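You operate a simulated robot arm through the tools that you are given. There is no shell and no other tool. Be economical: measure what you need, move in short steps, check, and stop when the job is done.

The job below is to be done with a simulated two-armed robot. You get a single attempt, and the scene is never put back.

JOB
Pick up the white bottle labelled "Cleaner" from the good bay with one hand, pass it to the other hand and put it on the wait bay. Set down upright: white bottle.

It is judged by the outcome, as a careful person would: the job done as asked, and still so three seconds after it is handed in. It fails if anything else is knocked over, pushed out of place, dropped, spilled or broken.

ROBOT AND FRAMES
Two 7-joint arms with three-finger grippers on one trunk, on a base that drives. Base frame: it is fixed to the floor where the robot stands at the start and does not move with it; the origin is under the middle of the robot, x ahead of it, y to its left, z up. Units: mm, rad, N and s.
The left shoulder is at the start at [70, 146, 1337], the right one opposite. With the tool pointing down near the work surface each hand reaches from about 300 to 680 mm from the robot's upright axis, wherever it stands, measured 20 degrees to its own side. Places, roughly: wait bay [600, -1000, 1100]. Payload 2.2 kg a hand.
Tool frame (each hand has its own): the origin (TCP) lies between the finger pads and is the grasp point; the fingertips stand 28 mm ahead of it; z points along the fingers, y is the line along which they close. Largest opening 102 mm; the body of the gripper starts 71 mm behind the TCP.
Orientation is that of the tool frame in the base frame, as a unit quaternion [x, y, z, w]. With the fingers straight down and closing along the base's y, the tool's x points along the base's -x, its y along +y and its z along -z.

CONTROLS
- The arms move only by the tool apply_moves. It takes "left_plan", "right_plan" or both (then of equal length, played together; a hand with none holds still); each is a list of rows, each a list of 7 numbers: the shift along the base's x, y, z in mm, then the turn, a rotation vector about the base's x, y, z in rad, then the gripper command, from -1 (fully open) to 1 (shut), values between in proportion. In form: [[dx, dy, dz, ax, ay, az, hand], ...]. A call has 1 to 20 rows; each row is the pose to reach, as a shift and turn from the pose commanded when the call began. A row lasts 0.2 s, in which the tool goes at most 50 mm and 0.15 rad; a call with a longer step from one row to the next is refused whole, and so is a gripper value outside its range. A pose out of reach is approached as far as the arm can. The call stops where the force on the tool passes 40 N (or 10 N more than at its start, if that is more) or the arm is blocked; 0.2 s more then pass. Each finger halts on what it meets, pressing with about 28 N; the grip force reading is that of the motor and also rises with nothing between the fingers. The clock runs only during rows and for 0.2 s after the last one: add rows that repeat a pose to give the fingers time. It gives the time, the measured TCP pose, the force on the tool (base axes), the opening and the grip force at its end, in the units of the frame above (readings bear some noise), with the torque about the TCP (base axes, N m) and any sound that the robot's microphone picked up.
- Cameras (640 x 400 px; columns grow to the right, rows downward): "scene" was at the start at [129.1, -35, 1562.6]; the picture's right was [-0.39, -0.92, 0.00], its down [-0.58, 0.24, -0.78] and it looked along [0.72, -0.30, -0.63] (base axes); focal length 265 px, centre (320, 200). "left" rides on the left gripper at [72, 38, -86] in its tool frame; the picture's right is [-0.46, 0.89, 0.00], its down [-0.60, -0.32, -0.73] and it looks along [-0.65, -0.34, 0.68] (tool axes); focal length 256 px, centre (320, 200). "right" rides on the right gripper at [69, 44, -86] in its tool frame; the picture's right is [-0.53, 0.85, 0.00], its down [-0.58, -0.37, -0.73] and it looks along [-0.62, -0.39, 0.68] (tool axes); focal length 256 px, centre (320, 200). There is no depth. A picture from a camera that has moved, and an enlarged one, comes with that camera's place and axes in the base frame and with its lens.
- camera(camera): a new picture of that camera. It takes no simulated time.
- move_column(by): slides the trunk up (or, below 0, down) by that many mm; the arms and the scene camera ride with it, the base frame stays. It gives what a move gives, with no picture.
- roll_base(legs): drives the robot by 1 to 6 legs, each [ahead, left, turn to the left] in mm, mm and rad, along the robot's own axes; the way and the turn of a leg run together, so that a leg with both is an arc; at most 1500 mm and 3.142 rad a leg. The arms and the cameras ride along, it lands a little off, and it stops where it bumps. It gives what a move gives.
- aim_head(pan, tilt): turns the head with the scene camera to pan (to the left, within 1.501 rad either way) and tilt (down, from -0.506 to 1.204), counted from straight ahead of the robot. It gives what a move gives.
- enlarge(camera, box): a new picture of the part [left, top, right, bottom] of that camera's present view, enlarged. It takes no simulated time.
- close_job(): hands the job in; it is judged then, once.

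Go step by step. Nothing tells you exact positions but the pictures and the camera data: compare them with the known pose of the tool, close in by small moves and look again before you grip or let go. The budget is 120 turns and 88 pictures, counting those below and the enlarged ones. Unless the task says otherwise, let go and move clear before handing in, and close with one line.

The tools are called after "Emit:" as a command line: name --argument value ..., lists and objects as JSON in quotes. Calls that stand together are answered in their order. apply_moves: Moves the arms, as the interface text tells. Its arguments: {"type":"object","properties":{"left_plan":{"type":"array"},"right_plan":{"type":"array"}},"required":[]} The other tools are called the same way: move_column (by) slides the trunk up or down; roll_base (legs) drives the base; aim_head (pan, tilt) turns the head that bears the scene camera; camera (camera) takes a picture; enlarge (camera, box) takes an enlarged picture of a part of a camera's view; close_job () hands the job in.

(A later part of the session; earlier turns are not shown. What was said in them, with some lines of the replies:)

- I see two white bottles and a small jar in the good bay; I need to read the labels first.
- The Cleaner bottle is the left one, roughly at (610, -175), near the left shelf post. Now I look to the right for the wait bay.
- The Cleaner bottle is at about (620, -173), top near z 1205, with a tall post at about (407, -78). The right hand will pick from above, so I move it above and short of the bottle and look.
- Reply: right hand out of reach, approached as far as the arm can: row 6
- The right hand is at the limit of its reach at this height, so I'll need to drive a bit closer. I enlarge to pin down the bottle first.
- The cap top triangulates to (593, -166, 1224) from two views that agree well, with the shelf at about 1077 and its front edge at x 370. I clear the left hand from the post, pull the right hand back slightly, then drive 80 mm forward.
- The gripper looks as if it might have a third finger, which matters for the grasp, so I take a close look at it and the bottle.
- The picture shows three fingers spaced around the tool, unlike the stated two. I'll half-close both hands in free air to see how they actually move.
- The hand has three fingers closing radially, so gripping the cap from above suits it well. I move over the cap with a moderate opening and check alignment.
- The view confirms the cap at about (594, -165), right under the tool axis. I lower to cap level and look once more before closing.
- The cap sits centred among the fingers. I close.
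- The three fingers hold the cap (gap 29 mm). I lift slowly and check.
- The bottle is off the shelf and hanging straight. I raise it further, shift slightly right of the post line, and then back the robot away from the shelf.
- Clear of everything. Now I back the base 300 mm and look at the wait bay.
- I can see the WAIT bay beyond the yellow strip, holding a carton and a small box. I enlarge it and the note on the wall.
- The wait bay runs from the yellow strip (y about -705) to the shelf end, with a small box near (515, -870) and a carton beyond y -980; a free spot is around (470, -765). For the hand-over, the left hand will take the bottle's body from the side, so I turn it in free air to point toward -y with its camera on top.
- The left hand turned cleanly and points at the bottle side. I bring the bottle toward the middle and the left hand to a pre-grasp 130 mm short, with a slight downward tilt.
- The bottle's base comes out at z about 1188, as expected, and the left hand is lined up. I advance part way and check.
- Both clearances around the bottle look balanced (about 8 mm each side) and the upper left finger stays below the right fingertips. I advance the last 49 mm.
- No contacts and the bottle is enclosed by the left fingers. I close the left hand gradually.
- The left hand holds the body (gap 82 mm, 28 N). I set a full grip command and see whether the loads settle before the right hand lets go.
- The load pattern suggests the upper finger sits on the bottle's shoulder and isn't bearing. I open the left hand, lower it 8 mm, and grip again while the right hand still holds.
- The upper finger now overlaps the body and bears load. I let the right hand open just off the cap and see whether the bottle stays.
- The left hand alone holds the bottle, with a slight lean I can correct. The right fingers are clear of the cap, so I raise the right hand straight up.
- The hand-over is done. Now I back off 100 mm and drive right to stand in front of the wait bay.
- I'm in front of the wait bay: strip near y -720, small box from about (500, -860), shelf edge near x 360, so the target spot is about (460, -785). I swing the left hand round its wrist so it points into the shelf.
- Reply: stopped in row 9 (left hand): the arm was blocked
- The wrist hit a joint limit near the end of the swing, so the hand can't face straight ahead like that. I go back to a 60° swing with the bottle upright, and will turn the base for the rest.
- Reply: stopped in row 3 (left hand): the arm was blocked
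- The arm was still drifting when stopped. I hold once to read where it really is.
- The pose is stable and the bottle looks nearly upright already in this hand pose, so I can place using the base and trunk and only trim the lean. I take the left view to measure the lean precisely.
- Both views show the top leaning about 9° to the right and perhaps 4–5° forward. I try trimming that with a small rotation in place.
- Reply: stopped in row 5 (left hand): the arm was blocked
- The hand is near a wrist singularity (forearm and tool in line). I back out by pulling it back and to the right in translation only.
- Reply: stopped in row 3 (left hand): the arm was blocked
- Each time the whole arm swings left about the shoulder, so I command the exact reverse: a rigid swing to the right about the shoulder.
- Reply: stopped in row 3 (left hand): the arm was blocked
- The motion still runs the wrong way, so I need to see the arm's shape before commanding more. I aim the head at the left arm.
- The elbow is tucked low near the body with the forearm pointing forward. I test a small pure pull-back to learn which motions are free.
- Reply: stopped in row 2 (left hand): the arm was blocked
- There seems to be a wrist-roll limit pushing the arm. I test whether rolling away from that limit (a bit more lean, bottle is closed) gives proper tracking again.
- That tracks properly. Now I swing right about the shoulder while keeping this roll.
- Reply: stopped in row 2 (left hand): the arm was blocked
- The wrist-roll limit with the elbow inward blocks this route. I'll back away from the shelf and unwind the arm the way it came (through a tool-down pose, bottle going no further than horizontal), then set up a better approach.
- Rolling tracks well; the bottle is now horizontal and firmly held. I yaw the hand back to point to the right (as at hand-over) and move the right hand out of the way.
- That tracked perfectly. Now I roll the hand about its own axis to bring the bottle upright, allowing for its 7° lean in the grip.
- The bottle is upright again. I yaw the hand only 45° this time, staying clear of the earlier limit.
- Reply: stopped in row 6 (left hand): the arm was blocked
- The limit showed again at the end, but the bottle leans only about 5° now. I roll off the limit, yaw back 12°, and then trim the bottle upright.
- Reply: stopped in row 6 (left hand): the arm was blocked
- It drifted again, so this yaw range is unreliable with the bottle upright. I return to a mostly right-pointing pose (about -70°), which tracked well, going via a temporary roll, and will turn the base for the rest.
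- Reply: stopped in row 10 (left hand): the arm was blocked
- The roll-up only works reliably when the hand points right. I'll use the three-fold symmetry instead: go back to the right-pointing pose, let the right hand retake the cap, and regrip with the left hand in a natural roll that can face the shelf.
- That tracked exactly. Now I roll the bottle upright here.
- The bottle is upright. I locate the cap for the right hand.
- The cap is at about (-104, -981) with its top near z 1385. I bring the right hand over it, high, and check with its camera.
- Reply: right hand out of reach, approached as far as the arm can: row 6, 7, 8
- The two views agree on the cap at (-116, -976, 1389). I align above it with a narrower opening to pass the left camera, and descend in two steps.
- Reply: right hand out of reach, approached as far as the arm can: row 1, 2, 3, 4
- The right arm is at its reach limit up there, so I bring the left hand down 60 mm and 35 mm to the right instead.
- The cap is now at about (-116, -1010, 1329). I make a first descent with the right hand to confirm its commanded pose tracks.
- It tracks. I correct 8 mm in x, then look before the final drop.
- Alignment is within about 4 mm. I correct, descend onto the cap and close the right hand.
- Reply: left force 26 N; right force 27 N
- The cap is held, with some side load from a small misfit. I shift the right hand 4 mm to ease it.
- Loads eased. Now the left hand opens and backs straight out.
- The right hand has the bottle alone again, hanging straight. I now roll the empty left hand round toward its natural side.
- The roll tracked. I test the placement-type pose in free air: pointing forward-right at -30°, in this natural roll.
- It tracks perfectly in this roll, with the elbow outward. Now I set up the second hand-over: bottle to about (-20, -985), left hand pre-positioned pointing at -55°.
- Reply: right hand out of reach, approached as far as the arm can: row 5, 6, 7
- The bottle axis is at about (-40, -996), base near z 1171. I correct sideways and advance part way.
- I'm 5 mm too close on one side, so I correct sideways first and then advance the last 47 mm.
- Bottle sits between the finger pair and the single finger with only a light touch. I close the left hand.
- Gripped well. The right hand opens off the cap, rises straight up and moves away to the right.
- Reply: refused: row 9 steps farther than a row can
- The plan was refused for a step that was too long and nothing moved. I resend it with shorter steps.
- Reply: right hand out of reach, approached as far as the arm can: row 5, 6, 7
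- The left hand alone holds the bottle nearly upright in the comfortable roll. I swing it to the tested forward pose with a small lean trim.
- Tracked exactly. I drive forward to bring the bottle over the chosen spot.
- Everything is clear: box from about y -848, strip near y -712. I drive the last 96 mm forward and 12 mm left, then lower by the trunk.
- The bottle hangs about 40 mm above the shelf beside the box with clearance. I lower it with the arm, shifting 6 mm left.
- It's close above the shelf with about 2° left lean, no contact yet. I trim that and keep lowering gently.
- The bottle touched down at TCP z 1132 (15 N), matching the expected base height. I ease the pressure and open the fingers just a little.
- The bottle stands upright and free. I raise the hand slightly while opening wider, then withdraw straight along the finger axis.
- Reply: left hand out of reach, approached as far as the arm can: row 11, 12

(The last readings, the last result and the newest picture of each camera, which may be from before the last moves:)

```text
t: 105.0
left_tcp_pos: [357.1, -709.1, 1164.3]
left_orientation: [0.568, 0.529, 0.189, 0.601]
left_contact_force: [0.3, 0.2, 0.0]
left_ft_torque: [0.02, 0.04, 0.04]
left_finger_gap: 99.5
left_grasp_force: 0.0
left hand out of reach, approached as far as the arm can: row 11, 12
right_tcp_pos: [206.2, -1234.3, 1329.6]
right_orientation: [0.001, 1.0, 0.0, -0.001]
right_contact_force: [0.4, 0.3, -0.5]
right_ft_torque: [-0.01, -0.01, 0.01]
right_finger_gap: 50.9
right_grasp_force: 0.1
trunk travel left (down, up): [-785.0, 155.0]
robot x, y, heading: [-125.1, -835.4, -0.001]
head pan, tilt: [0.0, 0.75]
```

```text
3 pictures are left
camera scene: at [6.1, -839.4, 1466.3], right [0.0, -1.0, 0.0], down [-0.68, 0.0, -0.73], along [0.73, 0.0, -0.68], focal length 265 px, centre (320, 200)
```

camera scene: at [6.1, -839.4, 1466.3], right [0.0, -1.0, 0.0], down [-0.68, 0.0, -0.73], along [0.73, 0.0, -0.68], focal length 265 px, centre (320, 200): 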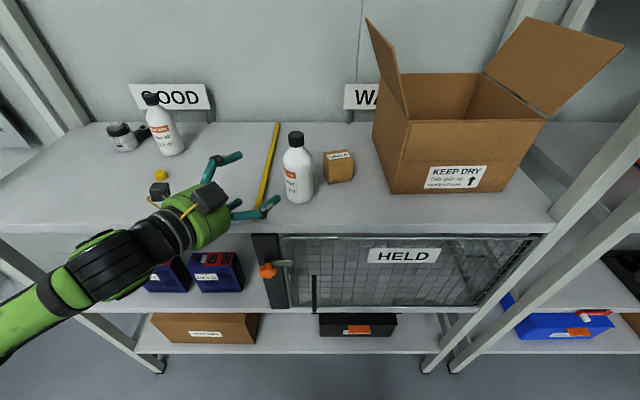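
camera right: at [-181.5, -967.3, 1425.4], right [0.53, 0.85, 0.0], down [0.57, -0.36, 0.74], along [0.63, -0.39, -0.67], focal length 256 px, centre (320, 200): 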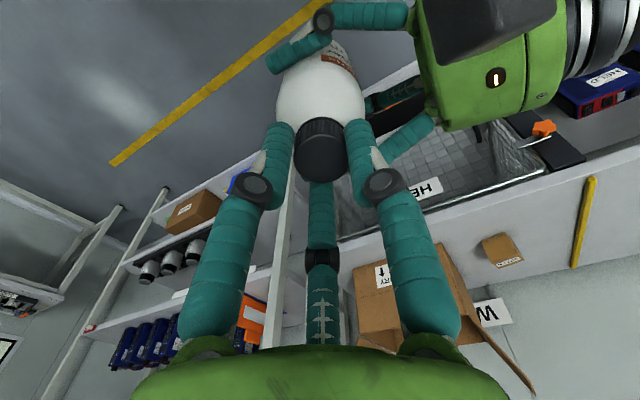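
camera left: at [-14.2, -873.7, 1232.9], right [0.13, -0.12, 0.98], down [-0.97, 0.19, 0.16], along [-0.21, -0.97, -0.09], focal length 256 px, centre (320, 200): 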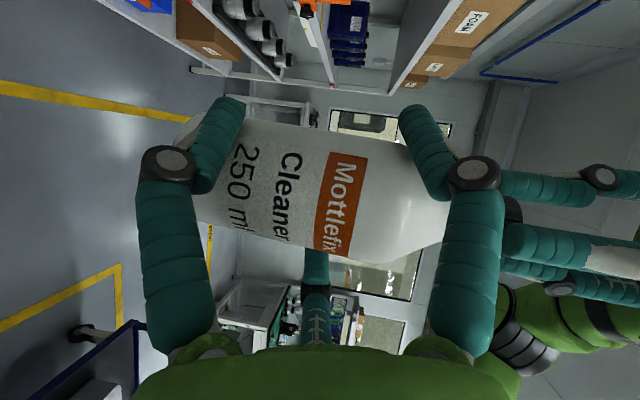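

The bottle stands upright in the wait bay with everything else in place. I raise the trunk and back the robot clear, then take a last look.

Emit:
move_column --by 80

Emit:
roll_base --legs '[[-250, 0, 0]]'

Emit:
camera --camera "scene"

```text
t: 106.1
left_tcp_pos: [356.1, -709.7, 1244.6]
left_orientation: [0.568, 0.529, 0.19, 0.601]
left_contact_force: [1.0, -0.5, -0.3]
left_ft_torque: [0.01, 0.0, 0.01]
left_finger_gap: 99.5
left_grasp_force: 0.0
right_tcp_pos: [207.1, -1234.3, 1409.0]
right_orientation: [0.0, 1.0, 0.0, 0.0]
right_contact_force: [0.5, -0.5, 0.0]
right_ft_torque: [0.0, 0.0, -0.05]
right_finger_gap: 50.9
right_grasp_force: 0.0
trunk travel left (down, up): [-865.0, 75.0]
robot x, y, heading: [-128.9, -838.7, -0.001]
head pan, tilt: [0.0, 0.75]
```

```text
t: 108.0
left_tcp_pos: [107.3, -709.3, 1243.2]
left_orientation: [0.568, 0.529, 0.189, 0.601]
left_contact_force: [-0.3, -0.8, -0.4]
left_ft_torque: [0.0, 0.0, -0.02]
left_finger_gap: 99.2
left_grasp_force: 0.1
right_tcp_pos: [-43.9, -1233.9, 1407.7]
right_orientation: [0.001, 1.0, 0.0, -0.001]
right_contact_force: [0.6, -0.5, -1.2]
right_ft_torque: [-0.02, 0.03, 0.01]
right_finger_gap: 50.9
right_grasp_force: 0.0
trunk travel left (down, up): [-865.0, 75.0]
robot x, y, heading: [-379.7, -838.9, -0.0]
head pan, tilt: [0.0, 0.75]
```

```text
2 pictures are left
camera scene: at [-243.8, -839.0, 1546.1], right [0.0, -1.0, 0.0], down [-0.68, 0.0, -0.73], along [0.73, 0.0, -0.68], focal length 265 px, centre (320, 200)
```

scene: 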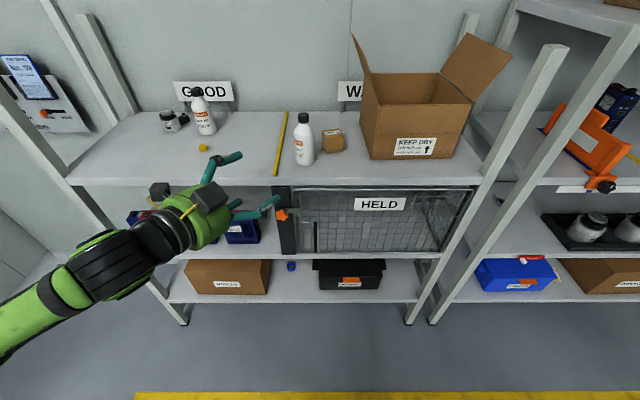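

The Cleaner bottle stands upright on the wait bay, right of the yellow strip. The other items are undisturbed and both hands are clear, so I hand in the job.

Emit:
close_job

```text
The job is handed in.
```

The white "Cleaner" bottle is standing upright on the wait bay: the right hand picked it up, the left hand set it down. On the way it went back to the right hand once so the left could regrip, and it was tipped to about horizontal with its cap on. Nothing else was moved or knocked over.
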